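You operate a simulated robot arm through the tools that you are given. There is no shell and no other tool.

You run a simulated robot arm. Do the job below in one go: nothing can be reset, and whatever is moved stays where it is left.

JOB
Switch the strip off, unplug the cord reel and wind in 3 layers.
Fine: the plug goes into its rest before you wind.
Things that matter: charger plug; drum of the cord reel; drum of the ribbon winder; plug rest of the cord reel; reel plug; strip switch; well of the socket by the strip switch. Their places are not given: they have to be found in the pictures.

Only the result counts: the job must be done as asked and must still hold three seconds after the hand-in. Knocking over, shifting, dropping, spilling or breaking anything else fails it.

ROBOT AND FRAMES
A 7-joint arm with a fingered hand, fixed in place. Base frame: the origin is on the floor under the middle of its stand, x ahead of it, y to its left, z up. Units: mm, rad, N and s.
It reaches about 1085 mm from its shoulder. Its first joint turns from -2.897 to 2.897 rad. Payload 3.7 kg.
The tool frame sits at the grasp point between the pads (the TCP): z along the fingers, y along the line on which they close. The tips reach 25 mm beyond it. The gripper opens to 88 mm; its body begins 29 mm behind the TCP. The gripper is a hand of 5 fingers: y runs from the thumb to the fingers, the wrist lies at [-13, -106, -174] in the tool frame, and closing takes about 1.5 s.
Orientation is that of the tool frame in the base frame, as a unit quaternion [x, y, z, w]. With the fingers straight down and the wrist toward the robot, the tool's x, y and z point along [0, 1, 0], [1, 0, 0] and [0, 0, -1] of the base frame.

CONTROLS
- The arm moves only by the tool drive_tool. Its argument "motion" is a list of rows, each a list of 7 numbers: the finger opening in m, from 0 to 0.088, then the shift along the base's x, y, z in m, then the turn, a rotation vector about the base's x, y, z in rad. In form: [[gripper, dx, dy, dz, rx, ry, rz], ...]. A call has 1 to 20 rows; each row is the pose to reach, as a shift and turn from the pose commanded when the call began. Rows are played at 5 a second. More than 50 mm and 0.15 rad between two rows, or a gripper value outside its range, and nothing of the call is played. A pose out of reach is approached as far as the arm can. The call stops where the force on the tool passes 60 N (or 10 N more than at its start, if that is more) or the arm is blocked; 0.2 s more then pass. The fingers move at their own pace (about 108 mm/s each) and stop on an object; they squeeze with about 22 N. The grip force told is the motor's: it shows also when the fingers shut on nothing. Time passes only in rows, and 0.2 s behind the last, so rows that repeat a pose let the fingers close. It gives the time, the measured TCP pose, the force on the tool (base axes), the opening and the grip force at its end, in the units of the frame above (readings bear some noise), with the torque about the TCP (base axes, N m) and any sound that the robot's microphone picked up.
- Cameras (640 x 400 px; columns grow to the right, rows downward): "scene" is fixed at [220.6, -651.3, 1386.3]; the picture's right is [0.96, -0.30, 0.00], its down [-0.10, -0.32, -0.94] and it looks along [0.28, 0.90, -0.33] (base axes); focal length 325 px, centre (320, 200). "wrist" rides on the gripper at [59, -79, -105] in the tool frame; the picture's right is [-0.73, 0.32, -0.61], its down [-0.62, -0.68, 0.38] and it looks along [-0.29, 0.66, 0.70] (tool axes); focal length 234 px, centre (320, 200).
- camera(camera): a new picture of that camera. No time passes.
- grasp_type(shape): the hand has 5 fingers and takes this shape, open, in about a second: jaw (thumb against the fingers, like two jaws); tri (thumb and two fingers); tip (a fingertip pinch); poke (one finger out to press); point (the index stretched); flat (the hand flat); cup (the hand cupped); fist (a fist). The gripper value then closes the fingers along that shape, each until it touches; the sizes above hold for jaw. It gives what a move gives, with no picture.
- measure_at(camera, pixels): for up to 12 pixels [column, row] of the newest picture of that camera ("zoom" is the newest enlarged one), the place [x, y, z] in the base frame of the surface seen there, good to about 2 mm. No time passes.
- enlarge(camera, box): a new picture of the part [left, top, right, bottom] of that camera's present view, enlarged. No time passes.
- job_done(): hands the job in; it is judged then, once.

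Leave the gripper open and the arm clear of the work at the hand-in unless told otherwise.

The tools are called after ">>>" as a command line: name --pt "numbers of a row" for each row, then --argument value for the rest, lists and objects as JSON in quotes. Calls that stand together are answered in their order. drive_tool: Moves the arm, as the interface text tells. Its arguments: {"type":"object","properties":{"motion":{"type":"array","items":{"type":"array","items":{"type":"number"}}}},"required":["motion"]} The other tools are called the same way: grasp_type (shape) gives the hand a shape; camera (camera) takes a picture; measure_at (camera, pixels) gives the place of the surface under pixels of a picture; enlarge (camera, box) takes an enlarged picture of a part of a camera's view; job_done () hands the job in.

At the start:

```text
time: 0.0
position: [215.3, 413.6, 1079.9]
tcp_rot: [0.704, 0.711, 0.001, 0.005]
ft_force: [1.0, 0.5, -0.9]
wrist_torque: [-0.02, -0.02, 0.0]
gripper_width: 87.6
gripper_force: 0.0
shape: jaw
```

scene: 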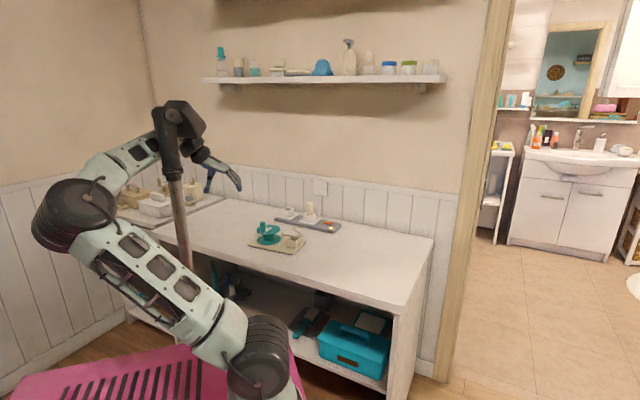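
wrist: 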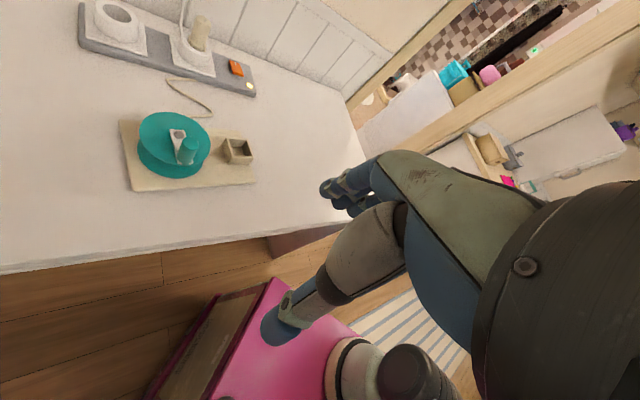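

I see a table with a teal cord reel on a beige board and a gray power strip behind it with an orange switch. I'll enlarge both views to look closer.

>>> enlarge --camera "scene" --box '[230, 170, 360, 260]'

>>> enlarge --camera "wrist" --box '[60, 0, 300, 200]'

```text
4.44 times, centred on (295, 215) of scene
```

zoom: 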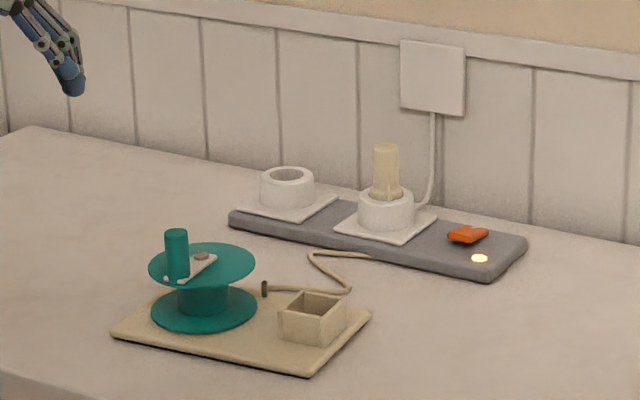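

```text
2.00 times, centred on (180, 100) of wrist
```

zoom: 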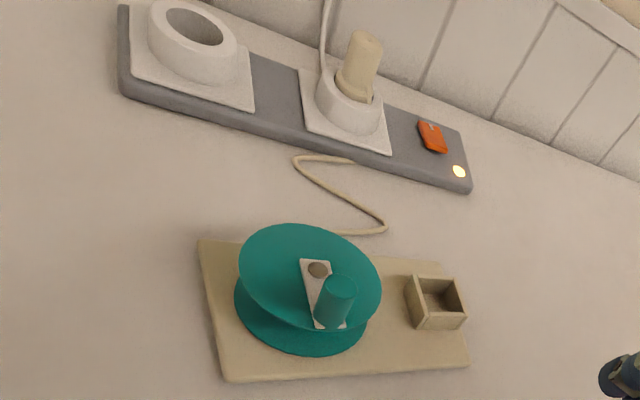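

The reel, strip, a beige plug, the orange switch with a lit yellow lamp, and a box-like rest can be seen. Next I look for the other named things (ribbon winder, charger plug) elsewhere, and measure from the wrist zoom.

>>> enlarge --camera "scene" --box '[100, 150, 260, 250]'

>>> enlarge --camera "scene" --box '[200, 30, 460, 190]'

>>> enlarge --camera "scene" --box '[180, 250, 440, 400]'

>>> enlarge --camera "wrist" --box '[70, 0, 270, 125]'

```text
4.00 times, centred on (180, 200) of scene
```

zoom: 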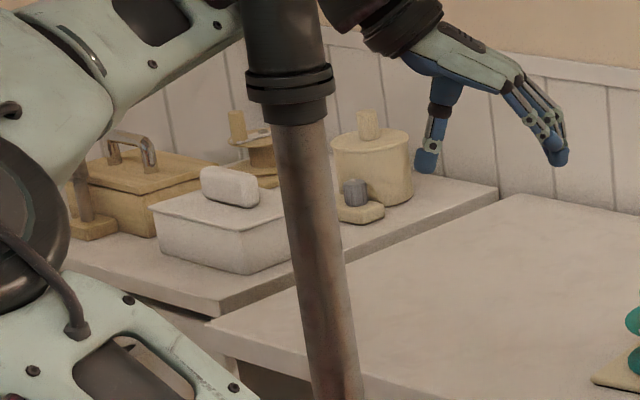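

```text
2.46 times, centred on (330, 110) of scene
```

zoom: 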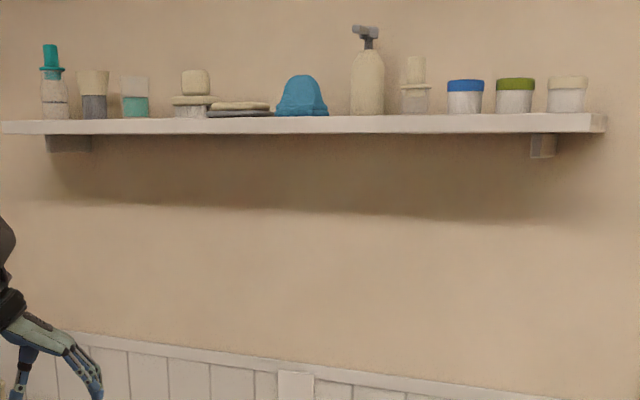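

```text
2.46 times, centred on (310, 325) of scene
```

zoom: 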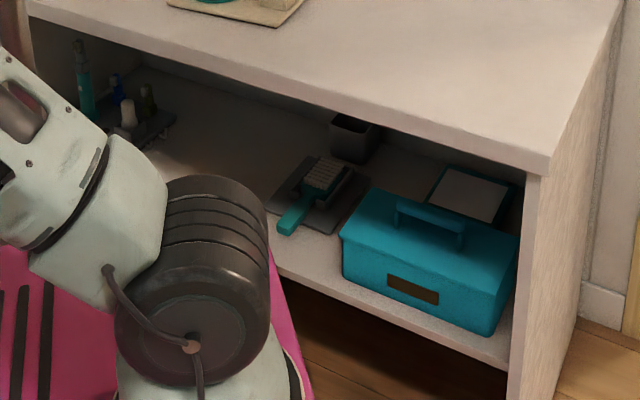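

```text
3.20 times, centred on (170, 62) of wrist
```

zoom: 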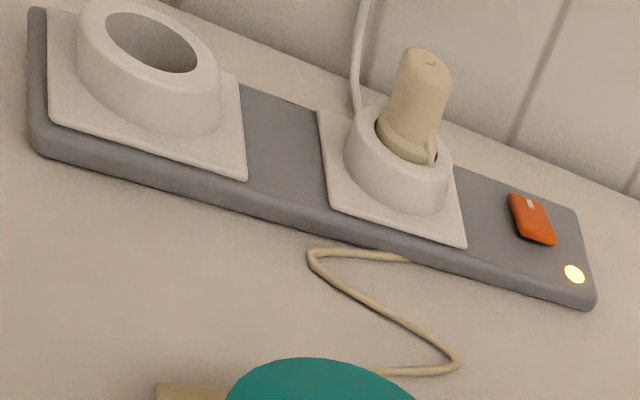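

Now I measure the strip's parts in this newest zoom: plug top (428,58), plug base (405,140), well rim points, the switch (530,218), lamp (574,274), strip ends, and cord points.

>>> measure_at --camera "zoom" --pixels '[[425, 58], [415, 100], [405, 145], [350, 145], [445, 175], [400, 190], [521, 202], [535, 222], [547, 240], [574, 274], [500, 240], [330, 215]]'

>>> measure_at --camera "wrist" --pixels '[[178, 132], [190, 145], [187, 160], [150, 130], [205, 140], [165, 115], [165, 173], [233, 140], [250, 160], [236, 152], [128, 125], [252, 182]]'

```text
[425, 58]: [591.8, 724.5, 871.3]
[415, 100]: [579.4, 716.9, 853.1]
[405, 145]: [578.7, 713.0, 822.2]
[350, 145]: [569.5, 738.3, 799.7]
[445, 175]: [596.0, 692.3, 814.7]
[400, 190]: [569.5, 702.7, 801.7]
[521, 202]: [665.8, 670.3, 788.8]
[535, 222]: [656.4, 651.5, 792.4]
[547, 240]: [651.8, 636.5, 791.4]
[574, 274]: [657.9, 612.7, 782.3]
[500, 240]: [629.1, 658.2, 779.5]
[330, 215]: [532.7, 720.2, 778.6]
```

```text
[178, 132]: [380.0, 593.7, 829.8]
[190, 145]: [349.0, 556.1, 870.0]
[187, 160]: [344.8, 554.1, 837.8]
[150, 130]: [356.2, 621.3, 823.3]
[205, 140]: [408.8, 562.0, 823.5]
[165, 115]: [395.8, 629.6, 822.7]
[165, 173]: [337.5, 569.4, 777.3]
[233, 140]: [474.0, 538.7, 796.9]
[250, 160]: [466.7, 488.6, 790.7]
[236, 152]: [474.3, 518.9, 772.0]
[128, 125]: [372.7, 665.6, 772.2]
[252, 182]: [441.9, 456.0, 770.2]
```

Table objects are located roughly: switch about (658,652,791), plug about (580,715,822-871), reel axis about (372,590). I zoom closer on the switch from both cameras to see how it works.

>>> enlarge --camera "scene" --box '[310, 208, 342, 228]'

>>> enlarge --camera "wrist" --box '[220, 50, 268, 80]'

>>> enlarge --camera "wrist" --box '[110, 90, 270, 190]'

```text
16.00 times, centred on (326, 218) of scene
```

zoom: 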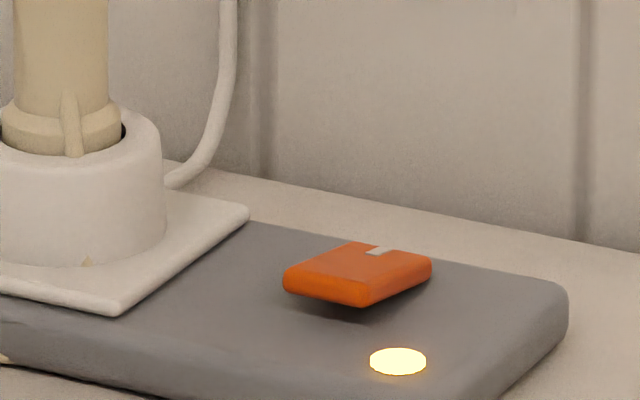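

```text
13.33 times, centred on (244, 65) of wrist
```

zoom: 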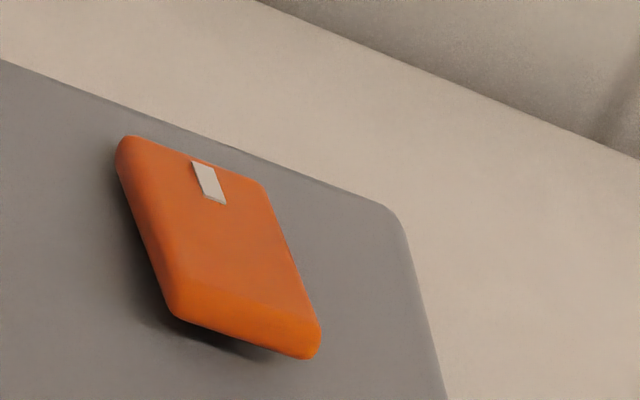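

```text
4.00 times, centred on (190, 140) of wrist
```

zoom: 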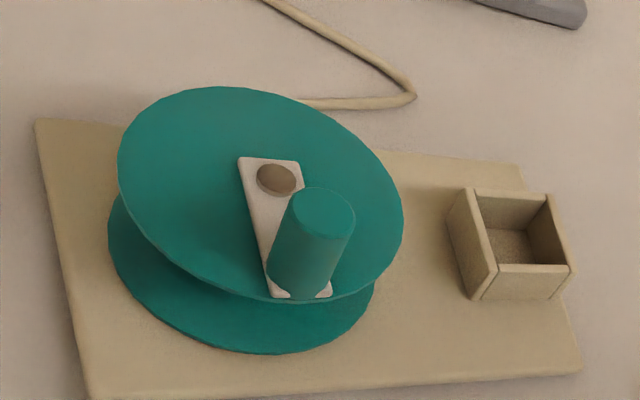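

The rocker's marked far end is down (on); the near end by the lamp stands raised, so pressing that end should switch off. I measure the strip, wall, board corners, and the rest for the layout.

>>> camera --camera "wrist"

>>> measure_at --camera "wrist" --pixels '[[83, 6], [80, 40], [255, 95], [252, 75], [280, 40], [330, 90], [200, 2], [119, 121], [132, 192], [257, 184], [240, 131], [360, 80]]'

>>> measure_at --camera "wrist" --pixels '[[225, 138], [247, 139], [254, 158], [229, 163], [235, 149], [185, 117], [213, 114], [200, 96], [167, 83], [197, 81], [110, 12], [120, 30]]'

```text
taken
```

wrist: 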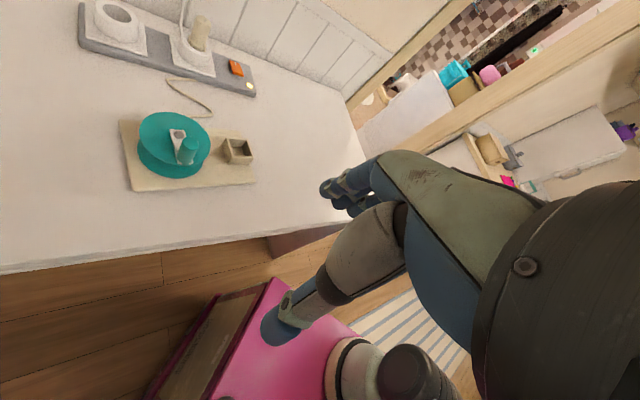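

```text
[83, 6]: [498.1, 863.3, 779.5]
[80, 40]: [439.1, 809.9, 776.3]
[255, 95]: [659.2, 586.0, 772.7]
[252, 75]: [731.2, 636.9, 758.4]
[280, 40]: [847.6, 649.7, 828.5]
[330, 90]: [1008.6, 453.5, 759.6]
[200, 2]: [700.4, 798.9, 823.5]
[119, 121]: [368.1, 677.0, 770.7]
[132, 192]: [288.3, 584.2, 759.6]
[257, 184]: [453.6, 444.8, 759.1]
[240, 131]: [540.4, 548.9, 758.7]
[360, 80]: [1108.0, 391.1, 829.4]
```

```text
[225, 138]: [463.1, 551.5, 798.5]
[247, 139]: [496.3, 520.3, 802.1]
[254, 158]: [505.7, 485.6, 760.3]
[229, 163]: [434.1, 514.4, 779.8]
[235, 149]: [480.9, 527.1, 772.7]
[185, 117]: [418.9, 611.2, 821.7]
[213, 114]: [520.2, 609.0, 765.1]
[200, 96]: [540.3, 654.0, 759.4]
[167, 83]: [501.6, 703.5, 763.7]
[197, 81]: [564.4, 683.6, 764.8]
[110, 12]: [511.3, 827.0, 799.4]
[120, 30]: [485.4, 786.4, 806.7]
```

Table top is at z≈759, strip top ≈779, wall runs along u=(0.71,−0.71) at v≈1059 (v=(0.71,0.71)), plug about 140 mm from the wall. I move above the reel with yaw 45° so the wrist camera looks at the strip.

>>> drive_tool --pt "0.088 0.031 0.027 -0.013 0 0 0.131" --pt "0.088 0.062 0.055 -0.027 0 0 0.262" --pt "0.088 0.093 0.082 -0.04 0 0 0.393" --pt "0.088 0.123 0.109 -0.053 0 0 0.523" --pt "0.088 0.154 0.137 -0.067 0 0 0.654" --pt "0.088 0.185 0.164 -0.08 0 0 0.785" --pt "0.088 0.185 0.164 -0.08 0 0 0.785"

>>> camera --camera "wrist"

>>> camera --camera "scene"

```text
time: 1.0
position: [191.1, 522.0, 1028.2]
tcp_rot: [0.418, 0.908, 0.007, 0.02]
ft_force: [-0.7, 0.4, -0.3]
wrist_torque: [0.0, 0.03, 0.0]
gripper_width: 88.0
gripper_force: 0.1
shape: jaw
stopped in row 4: the arm was blocked; the commanded pose is now the measured one
```

```text
taken
```

wrist: 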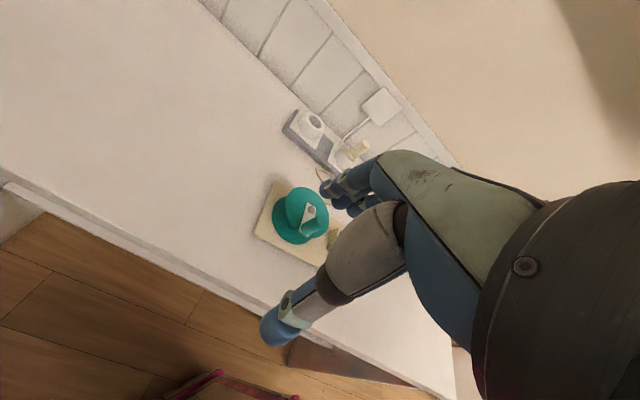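

```text
taken
```

scene: 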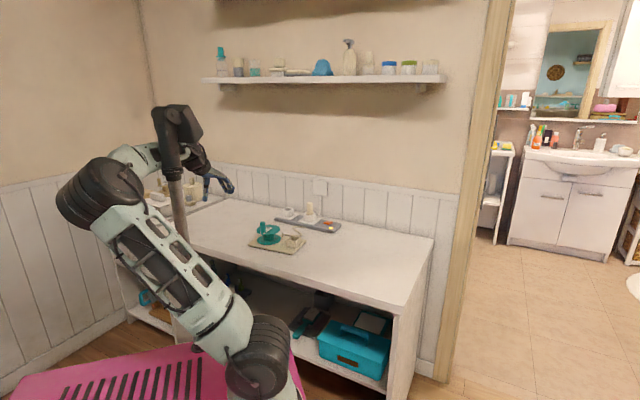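

The arm was blocked: it reached (191,522,1028) with yaw ≈41°. I look at the arm in the scene to understand what blocks it (there's a brown pole near the wrist).

>>> enlarge --camera "scene" --box '[30, 80, 290, 240]'

>>> enlarge --camera "scene" --box '[30, 180, 350, 400]'

```text
2.46 times, centred on (160, 160) of scene
```

zoom: 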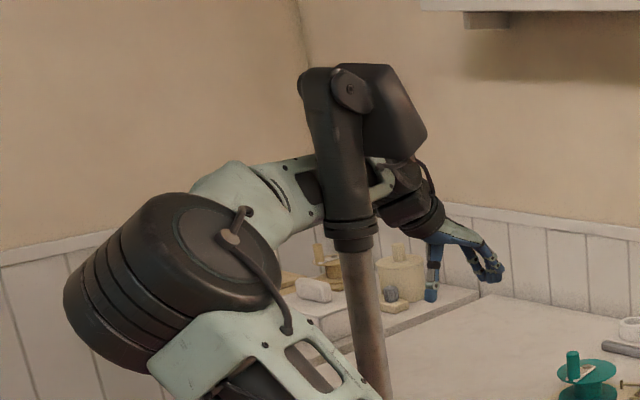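

```text
1.82 times, centred on (190, 290) of scene
```

zoom: 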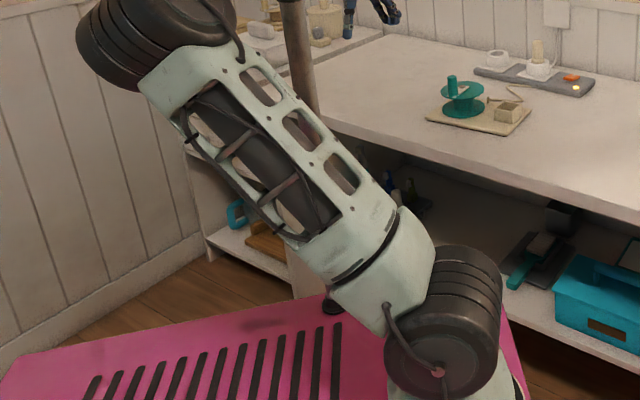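

A mast with a head stands on the stand and the forearm passes behind it; it may be what blocks. I measure the mast and arm parts in the scene.

>>> camera --camera "scene"

>>> measure_at --camera "scene" --pixels '[[181, 200], [184, 225], [172, 160], [180, 120], [158, 120], [196, 120], [120, 152], [150, 160], [197, 165], [130, 175], [255, 360], [180, 262]]'

>>> measure_at --camera "scene" --pixels '[[219, 318], [214, 315], [60, 200], [105, 185], [200, 320], [215, 340], [265, 320], [100, 350], [20, 390], [209, 170], [225, 185], [140, 155]]'

```text
taken
```

scene: 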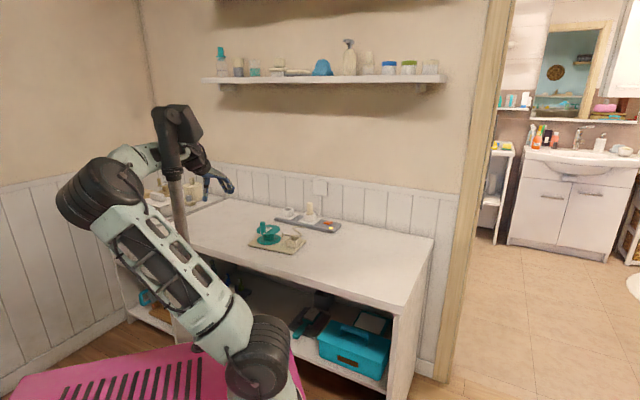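

```text
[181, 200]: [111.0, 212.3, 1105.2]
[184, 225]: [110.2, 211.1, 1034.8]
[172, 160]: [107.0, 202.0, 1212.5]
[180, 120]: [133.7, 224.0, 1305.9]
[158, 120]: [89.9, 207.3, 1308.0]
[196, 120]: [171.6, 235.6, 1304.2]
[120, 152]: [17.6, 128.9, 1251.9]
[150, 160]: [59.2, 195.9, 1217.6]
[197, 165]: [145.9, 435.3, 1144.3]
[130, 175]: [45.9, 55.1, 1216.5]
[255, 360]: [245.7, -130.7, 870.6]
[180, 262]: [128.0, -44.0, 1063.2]
```

```text
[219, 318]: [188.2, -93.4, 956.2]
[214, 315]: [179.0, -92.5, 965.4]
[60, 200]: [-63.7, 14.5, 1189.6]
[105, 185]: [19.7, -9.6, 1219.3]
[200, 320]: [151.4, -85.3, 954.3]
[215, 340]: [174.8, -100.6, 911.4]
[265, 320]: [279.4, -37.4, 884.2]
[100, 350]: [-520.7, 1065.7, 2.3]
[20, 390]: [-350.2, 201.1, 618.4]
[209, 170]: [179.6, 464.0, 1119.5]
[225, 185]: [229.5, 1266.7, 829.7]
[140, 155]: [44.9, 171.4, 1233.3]
```

The mast (about (111,222), head top ≈1350) stands on the +x side of the forearm, so the forearm ran against it. I will back off, lift high and retract, then pass in front of/over the mast and come down on its +x side. First: back off and raise.

>>> drive_tool --pt "0.088 -0.025 -0.02 0.025 0 0 0" --pt "0.088 -0.05 -0.045 0.055 0 0 0" --pt "0.088 -0.06 -0.07 0.09 0 0 0" --pt "0.088 -0.06 -0.09 0.13 0 0 0" --pt "0.088 -0.06 -0.11 0.17 0 0 0" --pt "0.088 -0.06 -0.13 0.21 0 0 0" --pt "0.088 -0.06 -0.13 0.21 0 0 0"

>>> camera --camera "scene"

```text
time: 2.6
position: [131.2, 393.1, 1239.1]
tcp_rot: [0.419, 0.908, 0.007, 0.018]
ft_force: [0.3, -0.7, -0.3]
wrist_torque: [0.01, 0.02, 0.01]
gripper_width: 88.0
gripper_force: 0.1
shape: jaw
```

```text
taken
```

scene: 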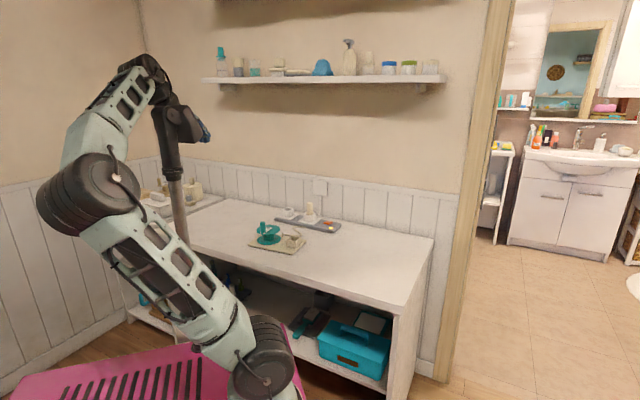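

The forearm is now left of the mast and free. I raise the hand above the mast head (TCP to z≈1430) while drawing it in a little, then look again.

>>> drive_tool --pt "0.088 -0.01 -0.01 0.045 0 0 0" --pt "0.088 -0.02 -0.03 0.085 0 0 0" --pt "0.088 -0.02 -0.05 0.125 0 0 0" --pt "0.088 -0.02 -0.07 0.165 0 0 0" --pt "0.088 -0.02 -0.09 0.2 0 0 0" --pt "0.088 -0.02 -0.09 0.2 0 0 0"

>>> camera --camera "scene"

```text
time: 4.0
position: [114.1, 308.5, 1423.1]
tcp_rot: [0.419, 0.908, 0.007, 0.018]
ft_force: [-0.7, 0.2, 0.2]
wrist_torque: [-0.01, 0.02, -0.01]
gripper_width: 88.2
gripper_force: 0.0
shape: jaw
out of reach, approached as far as the arm can: row 5, 6
```

```text
taken
```

scene: 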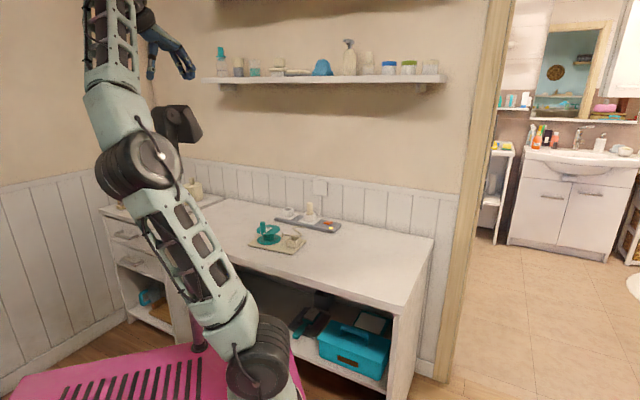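

The hand is now above the mast head and the forearm is in front of the mast. I check the heights before crossing in +x.

>>> measure_at --camera "scene" --pixels '[[172, 106], [185, 110], [200, 130], [150, 76], [192, 76], [150, 175], [110, 100], [125, 60], [160, 145], [140, 120], [205, 290], [100, 180]]'

```text
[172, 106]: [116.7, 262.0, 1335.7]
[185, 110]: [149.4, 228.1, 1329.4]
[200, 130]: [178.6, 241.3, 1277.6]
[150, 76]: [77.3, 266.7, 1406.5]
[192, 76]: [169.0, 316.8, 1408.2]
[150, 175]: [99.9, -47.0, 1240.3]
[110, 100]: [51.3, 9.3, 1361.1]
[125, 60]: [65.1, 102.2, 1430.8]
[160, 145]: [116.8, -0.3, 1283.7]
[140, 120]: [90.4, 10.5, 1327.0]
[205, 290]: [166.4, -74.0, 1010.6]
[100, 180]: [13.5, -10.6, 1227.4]
```

Head top ≈1340, fingertips ≈1398, so the hand passes over. I move +x by 330 mm at the same height.

>>> drive_tool --pt "0.088 0.04 -0.01 0.005 0 0 0" --pt "0.088 0.08 -0.02 0.005 0 0 0" --pt "0.088 0.12 -0.02 0.005 0 0 0" --pt "0.088 0.16 -0.02 0.005 0 0 0" --pt "0.088 0.2 -0.02 0.005 0 0 0" --pt "0.088 0.24 -0.02 0.005 0 0 0" --pt "0.088 0.28 -0.02 0.005 0 0 0" --pt "0.088 0.33 -0.02 0.005 0 0 0" --pt "0.088 0.33 -0.02 0.005 0 0 0"

>>> camera --camera "scene"

```text
time: 6.0
position: [443.1, 290.8, 1424.9]
tcp_rot: [0.419, 0.908, 0.008, 0.018]
ft_force: [0.1, -0.6, 1.0]
wrist_torque: [0.04, 0.0, 0.0]
gripper_width: 87.9
gripper_force: 0.2
shape: jaw
```

```text
taken
```

scene: 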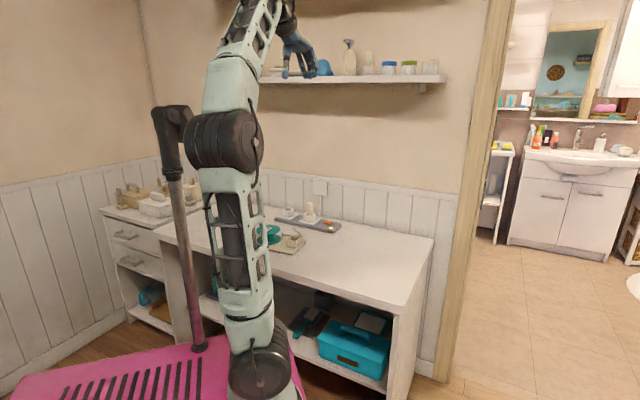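

The arm is now clear on the right of the mast. I bring the hand forward and down to about (415,570,1020) to view the strip with the wrist camera.

>>> drive_tool --pt "0.088 0.0 0.025 -0.04 0 0 0" --pt "0.088 0.0 0.05 -0.08 0 0 0" --pt "0.088 0.0 0.075 -0.12 0 0 0" --pt "0.088 0.0 0.1 -0.16 0 0 0" --pt "0.088 0.0 0.125 -0.2 0 0 0" --pt "0.088 0.0 0.15 -0.24 0 0 0" --pt "0.088 -0.005 0.18 -0.275 0 0 0" --pt "0.088 -0.01 0.21 -0.31 0 0 0" --pt "0.088 -0.015 0.24 -0.345 0 0 0" --pt "0.088 -0.02 0.265 -0.38 0 0 0" --pt "0.088 -0.025 0.28 -0.405 0 0 0.08" --pt "0.088 -0.025 0.28 -0.405 0 0 0.08"

>>> camera --camera "scene"

>>> camera --camera "wrist"

```text
time: 8.6
position: [419.9, 572.4, 1021.6]
tcp_rot: [0.381, 0.924, 0.009, 0.018]
ft_force: [0.1, -0.7, 0.3]
wrist_torque: [0.01, -0.01, 0.0]
gripper_width: 88.0
gripper_force: 0.0
shape: jaw
```

```text
taken
```

scene: 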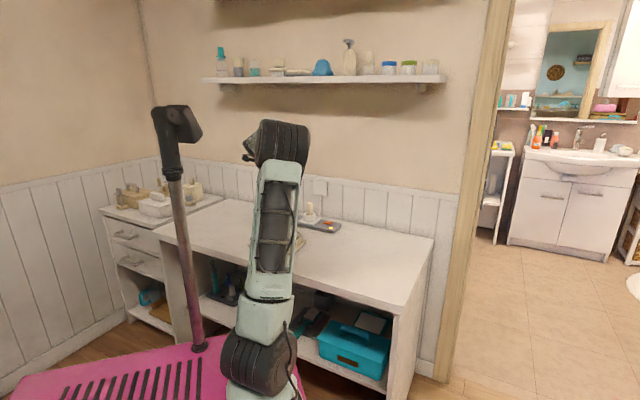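

```text
taken
```

wrist: 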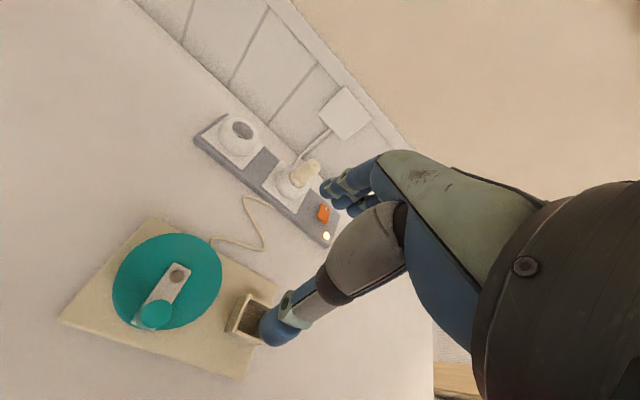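

The arm is well placed now. I measure the reel parts in this wrist picture: crank pivot (178,275), handle top (155,313), flange edges, rest box corners, and the strip parts.

>>> measure_at --camera "wrist" --pixels '[[178, 275], [155, 312], [156, 322], [167, 234], [221, 277], [113, 275], [200, 240], [134, 325], [205, 300], [215, 255], [125, 250], [178, 300]]'

>>> measure_at --camera "wrist" --pixels '[[323, 205], [322, 213], [321, 221], [327, 236], [309, 170], [298, 178], [290, 186], [242, 296], [271, 308], [229, 330], [248, 312], [264, 247]]'

>>> enlarge --camera "wrist" --box '[180, 100, 340, 200]'

>>> enlarge --camera "wrist" --box '[50, 190, 290, 390]'

```text
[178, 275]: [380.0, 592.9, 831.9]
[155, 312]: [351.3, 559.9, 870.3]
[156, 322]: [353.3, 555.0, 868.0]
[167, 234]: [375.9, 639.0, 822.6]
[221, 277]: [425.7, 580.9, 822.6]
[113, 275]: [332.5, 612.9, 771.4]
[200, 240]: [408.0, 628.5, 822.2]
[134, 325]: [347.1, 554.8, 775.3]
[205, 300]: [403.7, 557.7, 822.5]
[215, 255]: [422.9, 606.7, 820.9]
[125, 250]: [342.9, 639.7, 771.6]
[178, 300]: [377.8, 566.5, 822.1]
```

```text
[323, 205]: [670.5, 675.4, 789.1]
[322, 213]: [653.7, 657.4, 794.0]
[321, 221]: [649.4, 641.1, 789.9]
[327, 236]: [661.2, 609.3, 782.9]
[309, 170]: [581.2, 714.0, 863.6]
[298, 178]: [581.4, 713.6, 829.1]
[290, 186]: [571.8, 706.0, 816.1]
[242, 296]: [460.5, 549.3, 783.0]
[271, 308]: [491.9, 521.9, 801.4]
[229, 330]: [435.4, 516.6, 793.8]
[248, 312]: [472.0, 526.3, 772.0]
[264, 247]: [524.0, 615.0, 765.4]
```

```text
4.00 times, centred on (260, 150) of wrist
```

zoom: 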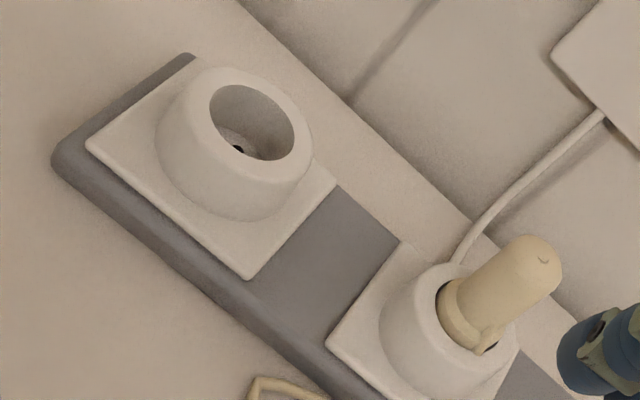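

```text
2.00 times, centred on (170, 290) of wrist
```

zoom: 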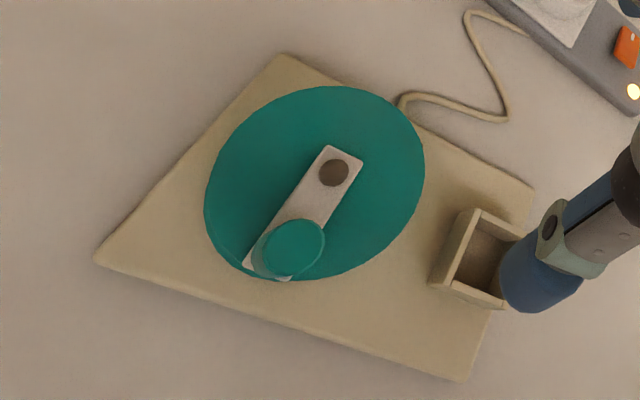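

Reel axis ≈(380,593), flange radius ≈46, top 822; crank handle centre ≈(351,560), top 870, orbit radius ≈44. Now I shape the hand to poke and look where the pressing fingertip is.

>>> grasp_type --shape "poke"

>>> camera --camera "wrist"

```text
time: 9.5
position: [419.0, 571.2, 1021.9]
tcp_rot: [0.383, 0.923, 0.009, 0.018]
ft_force: [0.0, 1.0, 0.6]
wrist_torque: [-0.02, 0.02, 0.02]
gripper_width: 0.0
gripper_force: 0.0
shape: poke
```

```text
taken
```

wrist: 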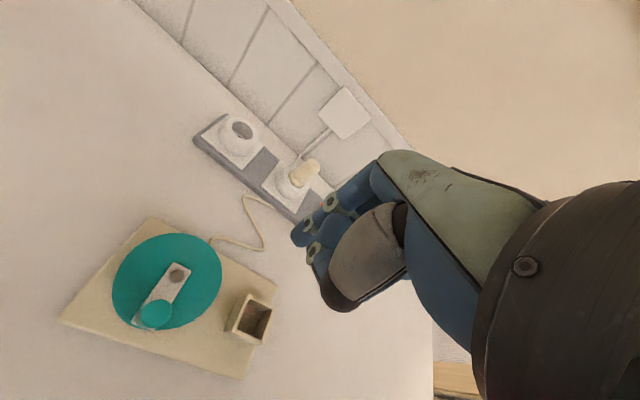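

The rest box is now fully visible at (250,318). I enlarge the hand to find the pressing finger and measure the rest box.

>>> enlarge --camera "wrist" --box '[270, 140, 430, 320]'

>>> measure_at --camera "wrist" --pixels '[[297, 240], [300, 232], [315, 252], [320, 262], [330, 300], [318, 226], [345, 270], [365, 185], [310, 247], [352, 205], [385, 165], [400, 250]]'

>>> enlarge --camera "wrist" --box '[200, 270, 296, 350]'

>>> measure_at --camera "zoom" --pixels '[[280, 145], [490, 255], [420, 480], [190, 385], [300, 175], [460, 265], [395, 440], [330, 300], [250, 270], [380, 380], [230, 370], [440, 330]]'

```text
2.22 times, centred on (350, 230) of wrist
```

zoom: 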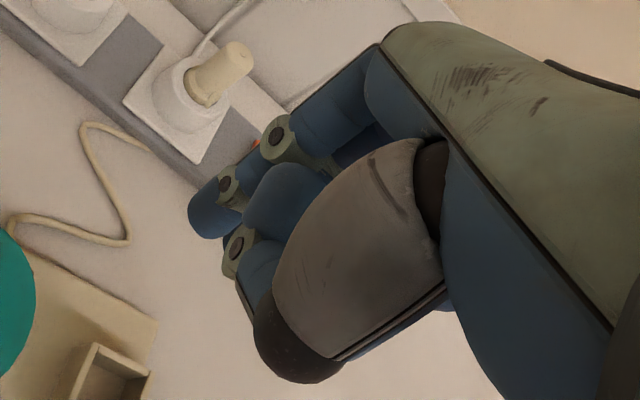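

```text
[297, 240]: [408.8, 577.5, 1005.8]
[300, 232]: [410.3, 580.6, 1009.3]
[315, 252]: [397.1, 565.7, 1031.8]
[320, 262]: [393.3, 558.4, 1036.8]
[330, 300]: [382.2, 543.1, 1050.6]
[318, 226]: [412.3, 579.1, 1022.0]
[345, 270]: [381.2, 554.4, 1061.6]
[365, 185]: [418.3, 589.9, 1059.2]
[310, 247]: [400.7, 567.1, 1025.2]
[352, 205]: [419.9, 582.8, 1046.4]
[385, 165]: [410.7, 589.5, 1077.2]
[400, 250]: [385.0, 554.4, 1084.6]
```

```text
5.00 times, centred on (248, 310) of wrist
```

zoom: 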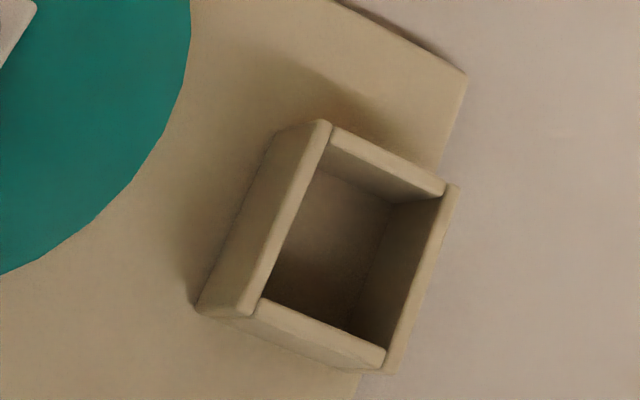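

```text
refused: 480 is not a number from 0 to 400
```

The index finger points down with its tip near wrist pixel (297,242). I zoom on it to fix its place relative to the TCP, and measure the rest box.

>>> enlarge --camera "wrist" --box '[280, 210, 344, 250]'

>>> measure_at --camera "zoom" --pixels '[[115, 240], [135, 300], [170, 330], [210, 330], [240, 310], [150, 200], [200, 160], [180, 260], [120, 270], [250, 260], [220, 130], [300, 100]]'

>>> enlarge --camera "wrist" --box '[200, 270, 296, 330]'

```text
10.00 times, centred on (312, 230) of wrist
```

zoom: 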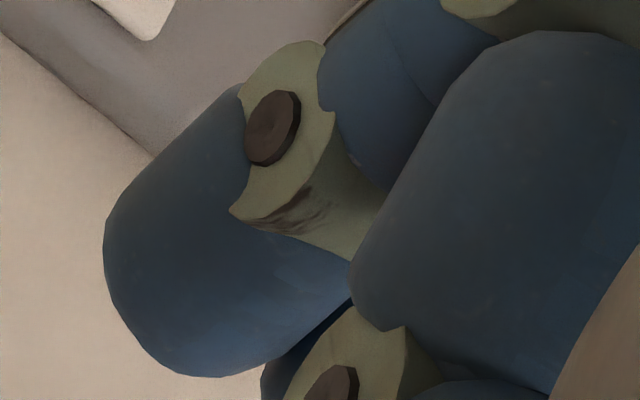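

```text
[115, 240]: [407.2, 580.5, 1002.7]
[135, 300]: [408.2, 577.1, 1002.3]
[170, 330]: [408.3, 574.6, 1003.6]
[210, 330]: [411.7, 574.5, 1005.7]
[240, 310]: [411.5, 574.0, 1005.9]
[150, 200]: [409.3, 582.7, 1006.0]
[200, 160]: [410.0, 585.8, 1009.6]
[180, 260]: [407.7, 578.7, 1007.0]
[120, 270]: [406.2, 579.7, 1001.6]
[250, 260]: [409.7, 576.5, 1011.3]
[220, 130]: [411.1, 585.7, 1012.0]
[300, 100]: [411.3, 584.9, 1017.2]
```

```text
6.67 times, centred on (248, 300) of wrist
```

zoom: 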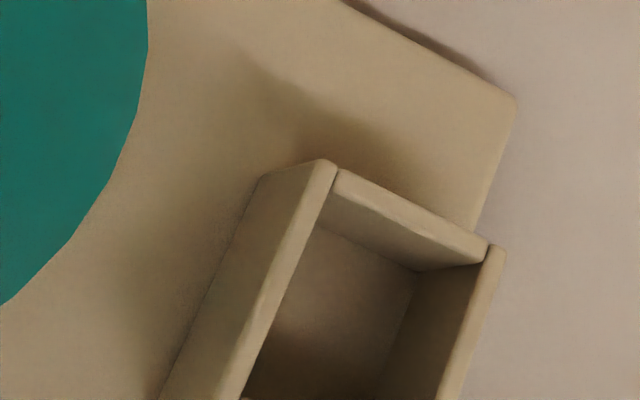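

The poke fingertip sits at about tool (10, 3.5, 23.5). I shift along the strip (+u) and lower a bit, also removing a 0.04 rad tilt, to see the switch unobstructed.

>>> drive_tool --pt "0.088 0.03 -0.03 -0.02 0 0.02 0" --pt "0.088 0.06 -0.06 -0.04 0 0.04 0" --pt "0.088 0.09 -0.09 -0.06 0 0.04 0" --pt "0.088 0.09 -0.09 -0.06 0 0.04 0"

>>> camera --camera "wrist"

```text
time: 10.5
position: [506.2, 483.2, 964.0]
tcp_rot: [0.383, 0.924, 0.001, -0.001]
ft_force: [0.4, -0.1, 0.7]
wrist_torque: [0.04, -0.01, 0.0]
gripper_width: 0.0
gripper_force: 0.1
shape: poke
```

```text
taken
```

wrist: 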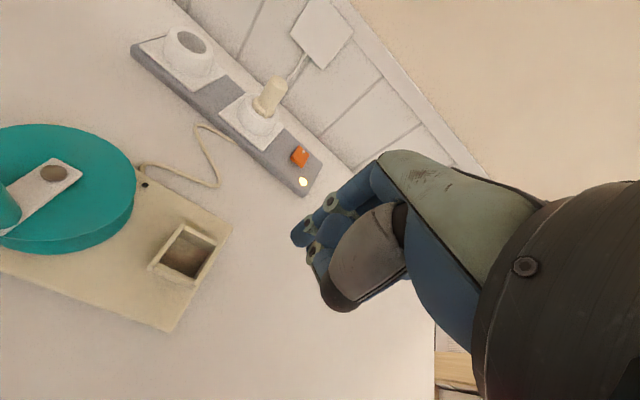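

Now switch (300,156), plug and rest are all clear. I zoom on switch and plug and on the rest.

>>> enlarge --camera "wrist" --box '[268, 130, 332, 210]'

>>> enlarge --camera "wrist" --box '[140, 215, 236, 275]'

>>> enlarge --camera "wrist" --box '[210, 60, 306, 160]'

>>> measure_at --camera "wrist" --pixels '[[295, 149], [304, 148], [292, 154], [308, 156], [300, 158], [296, 163], [303, 166], [300, 163], [303, 182], [290, 165], [310, 166], [300, 153]]'

>>> measure_at --camera "wrist" --pixels '[[183, 226], [215, 243], [196, 282], [150, 265], [165, 245], [200, 234], [206, 262], [172, 274], [182, 252], [175, 266], [195, 245], [148, 186]]'

```text
5.00 times, centred on (300, 170) of wrist
```

zoom: 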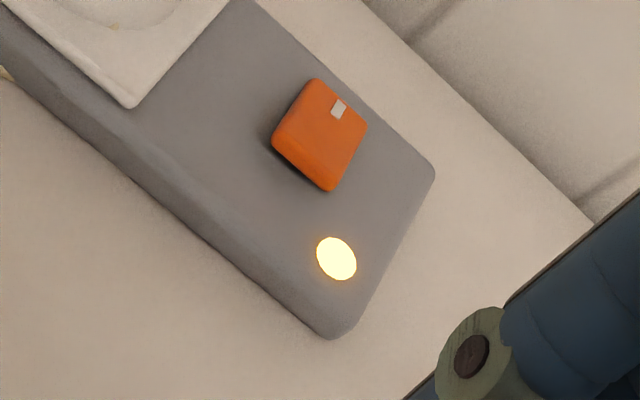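

```text
6.67 times, centred on (188, 245) of wrist
```

zoom: 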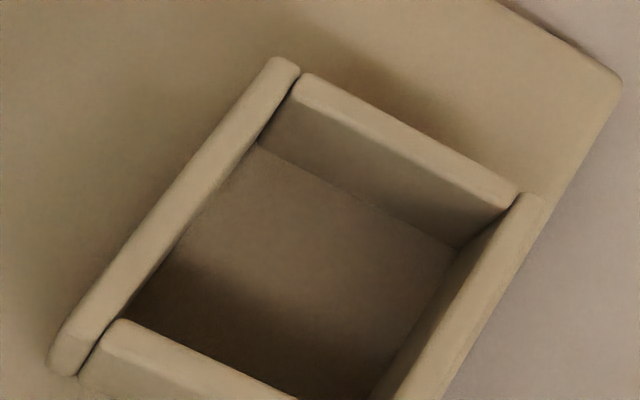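

```text
4.00 times, centred on (258, 110) of wrist
```

zoom: 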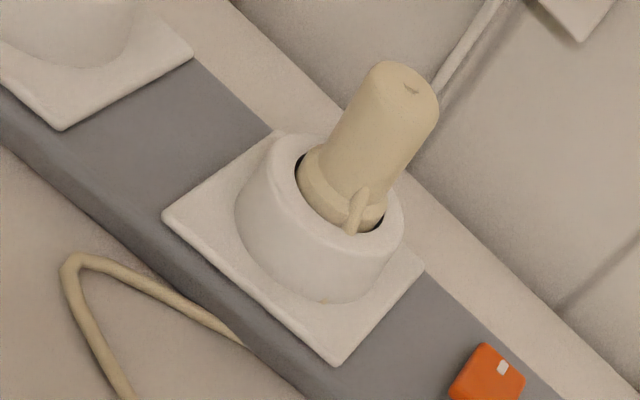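

```text
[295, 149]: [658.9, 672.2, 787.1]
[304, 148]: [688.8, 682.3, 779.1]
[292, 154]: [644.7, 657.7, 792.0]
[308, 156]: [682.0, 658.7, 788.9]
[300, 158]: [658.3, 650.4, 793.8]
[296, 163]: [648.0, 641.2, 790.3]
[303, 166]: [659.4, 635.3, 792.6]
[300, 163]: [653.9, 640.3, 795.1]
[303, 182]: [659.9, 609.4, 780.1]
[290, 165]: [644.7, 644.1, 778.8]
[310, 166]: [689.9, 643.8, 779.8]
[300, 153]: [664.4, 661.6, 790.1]
```

```text
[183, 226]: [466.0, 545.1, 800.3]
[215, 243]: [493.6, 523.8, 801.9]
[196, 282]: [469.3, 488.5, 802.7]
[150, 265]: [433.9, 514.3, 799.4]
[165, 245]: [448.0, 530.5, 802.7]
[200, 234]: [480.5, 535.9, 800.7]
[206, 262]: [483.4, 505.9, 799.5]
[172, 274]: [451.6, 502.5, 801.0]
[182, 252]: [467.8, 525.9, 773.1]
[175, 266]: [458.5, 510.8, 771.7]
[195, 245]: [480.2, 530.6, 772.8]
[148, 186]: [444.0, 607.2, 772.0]
```

The rest box is about 44 mm square outside at centre (465.5,518), rim z≈801, floor ≈772. The rocker's raised near end is around (652,645,795). I move the fingertip above it (TCP about (657.6,636.5,850)).

>>> drive_tool --pt "0.088 0.026 0.026 -0.01 0 0 0" --pt "0.088 0.052 0.052 -0.02 0 0 0" --pt "0.088 0.078 0.078 -0.03 0 0 0" --pt "0.088 0.104 0.105 -0.05 0 0 0" --pt "0.088 0.13 0.13 -0.075 0 0 0" --pt "0.088 0.151 0.153 -0.11 0 0 0" --pt "0.088 0.151 0.153 -0.114 0 0 0"

>>> camera --camera "wrist"

>>> enlarge --camera "scene" --box '[260, 160, 380, 250]'

```text
time: 12.1
position: [658.9, 636.8, 843.9]
tcp_rot: [0.383, 0.924, 0.001, -0.001]
ft_force: [0.3, -0.5, -0.1]
wrist_torque: [0.02, 0.01, 0.04]
gripper_width: 0.0
gripper_force: 0.0
shape: poke
```

```text
taken
```

wrist: 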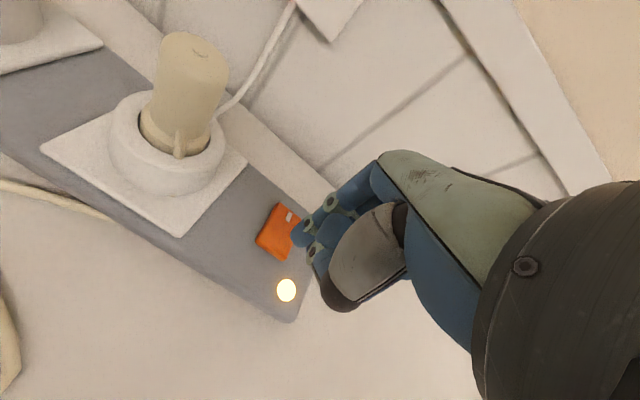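

```text
4.44 times, centred on (320, 205) of scene
```

zoom: 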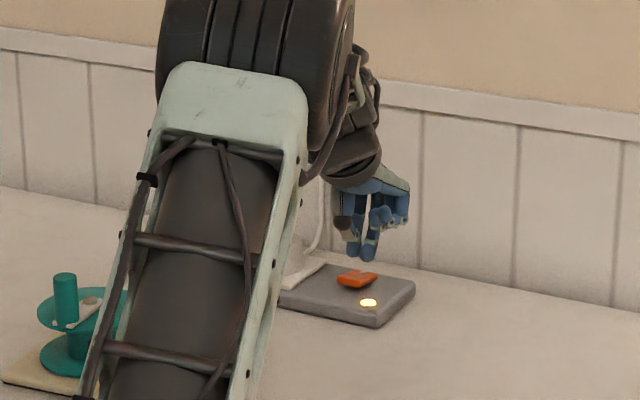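

Both cameras see the switch. I zoom further in both to check the fingertip position over the raised end.

>>> enlarge --camera "scene" --box '[306, 185, 356, 235]'

>>> enlarge --camera "wrist" --box '[240, 180, 350, 310]'

>>> measure_at --camera "wrist" --pixels '[[275, 208], [296, 217], [272, 258], [258, 236], [283, 257], [265, 247], [275, 240], [292, 212], [286, 290], [282, 228], [268, 225], [285, 245]]'

```text
8.00 times, centred on (331, 210) of scene
```

zoom: 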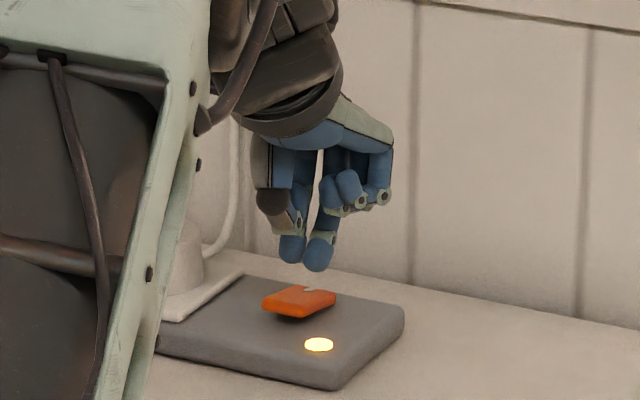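

```text
3.08 times, centred on (295, 245) of wrist
```

zoom: 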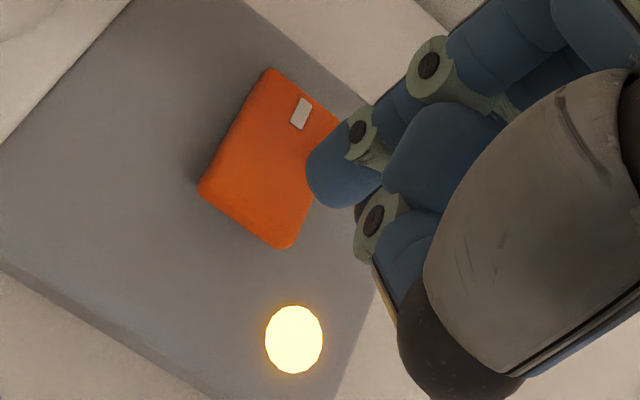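

```text
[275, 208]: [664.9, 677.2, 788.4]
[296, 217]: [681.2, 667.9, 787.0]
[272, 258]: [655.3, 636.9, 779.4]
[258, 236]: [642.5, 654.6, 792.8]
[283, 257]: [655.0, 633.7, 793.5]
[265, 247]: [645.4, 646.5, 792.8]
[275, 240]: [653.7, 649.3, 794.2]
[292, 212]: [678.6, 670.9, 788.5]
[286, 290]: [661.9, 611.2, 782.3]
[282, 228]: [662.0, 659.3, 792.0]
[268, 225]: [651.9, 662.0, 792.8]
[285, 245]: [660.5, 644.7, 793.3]
```

Two fingertips show in the scene zoom ((290,250) and (318,258)). I measure them to know which is lowest and where.

>>> enlarge --camera "scene" --box '[318, 195, 350, 227]'

>>> measure_at --camera "scene" --pixels '[[327.5, 210], [327.5, 215], [327, 217], [331, 215], [331, 218], [331.5, 212], [325, 205], [334, 204]]'

```text
12.50 times, centred on (334, 211) of scene
```

zoom: 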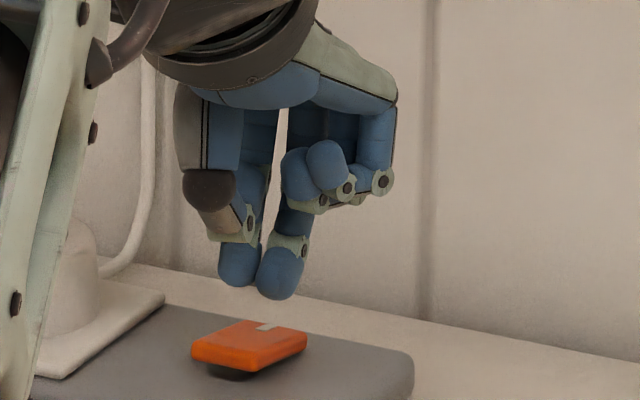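

```text
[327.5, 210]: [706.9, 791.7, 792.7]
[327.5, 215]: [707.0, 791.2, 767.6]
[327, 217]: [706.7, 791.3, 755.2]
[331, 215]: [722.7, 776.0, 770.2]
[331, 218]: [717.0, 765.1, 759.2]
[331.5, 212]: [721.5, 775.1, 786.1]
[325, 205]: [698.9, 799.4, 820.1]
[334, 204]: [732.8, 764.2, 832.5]
```

Those readings came from an older scene picture (wall behind). I measure in the zoom itself instead.

>>> measure_at --camera "zoom" --pixels '[[238, 265], [238, 280], [222, 265], [278, 275], [275, 293], [258, 275], [300, 260], [290, 220], [205, 190], [318, 165], [295, 180], [250, 340]]'

```text
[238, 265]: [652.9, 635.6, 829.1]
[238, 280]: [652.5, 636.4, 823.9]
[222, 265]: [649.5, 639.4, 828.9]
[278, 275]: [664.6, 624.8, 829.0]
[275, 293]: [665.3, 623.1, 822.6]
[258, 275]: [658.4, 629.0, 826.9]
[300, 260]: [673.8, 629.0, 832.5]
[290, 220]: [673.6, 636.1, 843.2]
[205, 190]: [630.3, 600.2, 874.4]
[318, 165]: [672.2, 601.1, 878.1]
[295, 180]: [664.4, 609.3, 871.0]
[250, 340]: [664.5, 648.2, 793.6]
```

Two fingertips hang at TCP offsets of about tool x=±8, y=3.5, z=22. I centre both over the raised end (TCP to (649.5,645.6)) and press down gently in small steps.

>>> drive_tool --pt "0.088 -0.0094 0.0088 0 0 0 0" --pt "0.088 -0.0094 0.0088 -0.012 0 0 0" --pt "0.088 -0.0094 0.0088 -0.022 0 0 0" --pt "0.088 -0.0094 0.0088 -0.025 0 0 0" --pt "0.088 -0.0094 0.0088 -0.028 0 0 0" --pt "0.088 -0.0094 0.0088 -0.03 0 0 0"

>>> enlarge --camera "scene" --box '[312, 200, 348, 232]'

>>> camera --camera "wrist"

```text
time: 13.5
position: [647.8, 643.6, 817.1]
tcp_rot: [0.382, 0.924, 0.0, 0.0]
ft_force: [0.2, -0.2, 0.5]
wrist_torque: [-0.02, -0.02, 0.04]
gripper_width: 0.0
gripper_force: 0.1
shape: poke
```

```text
12.50 times, centred on (330, 216) of scene
```

zoom: 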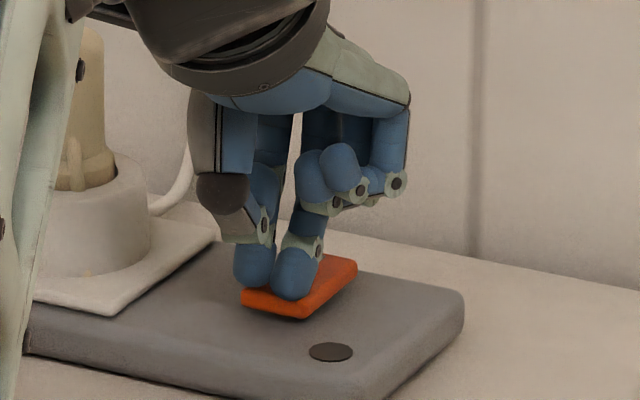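

```text
taken
```

wrist: 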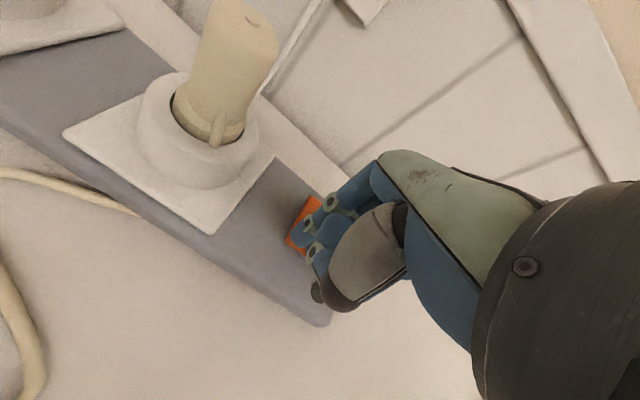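

The lamp went dark: the switch has flipped. I press a couple of mm more to be sure it stays, then lift straight up and check.

>>> drive_tool --pt "0.088 0 0 -0.002 0 0 0" --pt "0.088 0 0 -0.003 0 0 0" --pt "0.088 0 0 0.01 0 0 0" --pt "0.088 0 0 0.05 0 0 0" --pt "0.088 -0.01 -0.01 0.09 0 0 0" --pt "0.088 -0.04 -0.04 0.11 0 0 0"

>>> enlarge --camera "scene" --box '[312, 200, 348, 232]'

>>> camera --camera "wrist"

```text
time: 14.9
position: [608.6, 604.8, 928.1]
tcp_rot: [0.383, 0.924, 0.0, 0.001]
ft_force: [-0.4, 0.4, 0.3]
wrist_torque: [0.01, 0.04, -0.01]
gripper_width: 0.1
gripper_force: 0.0
shape: poke
```

```text
12.50 times, centred on (330, 216) of scene
```

zoom: 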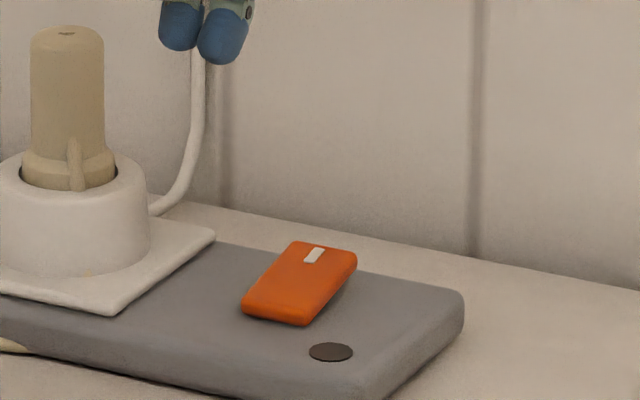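

```text
taken
```

wrist: 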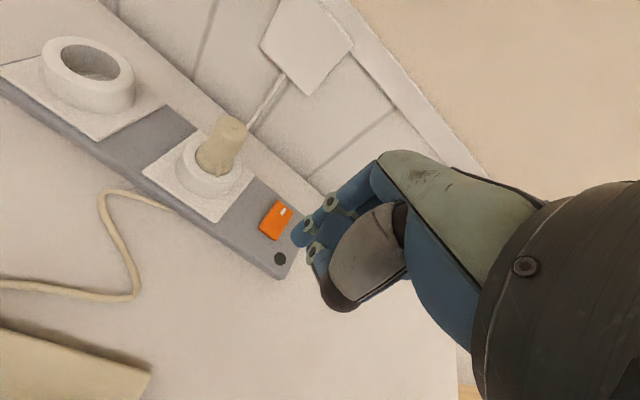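

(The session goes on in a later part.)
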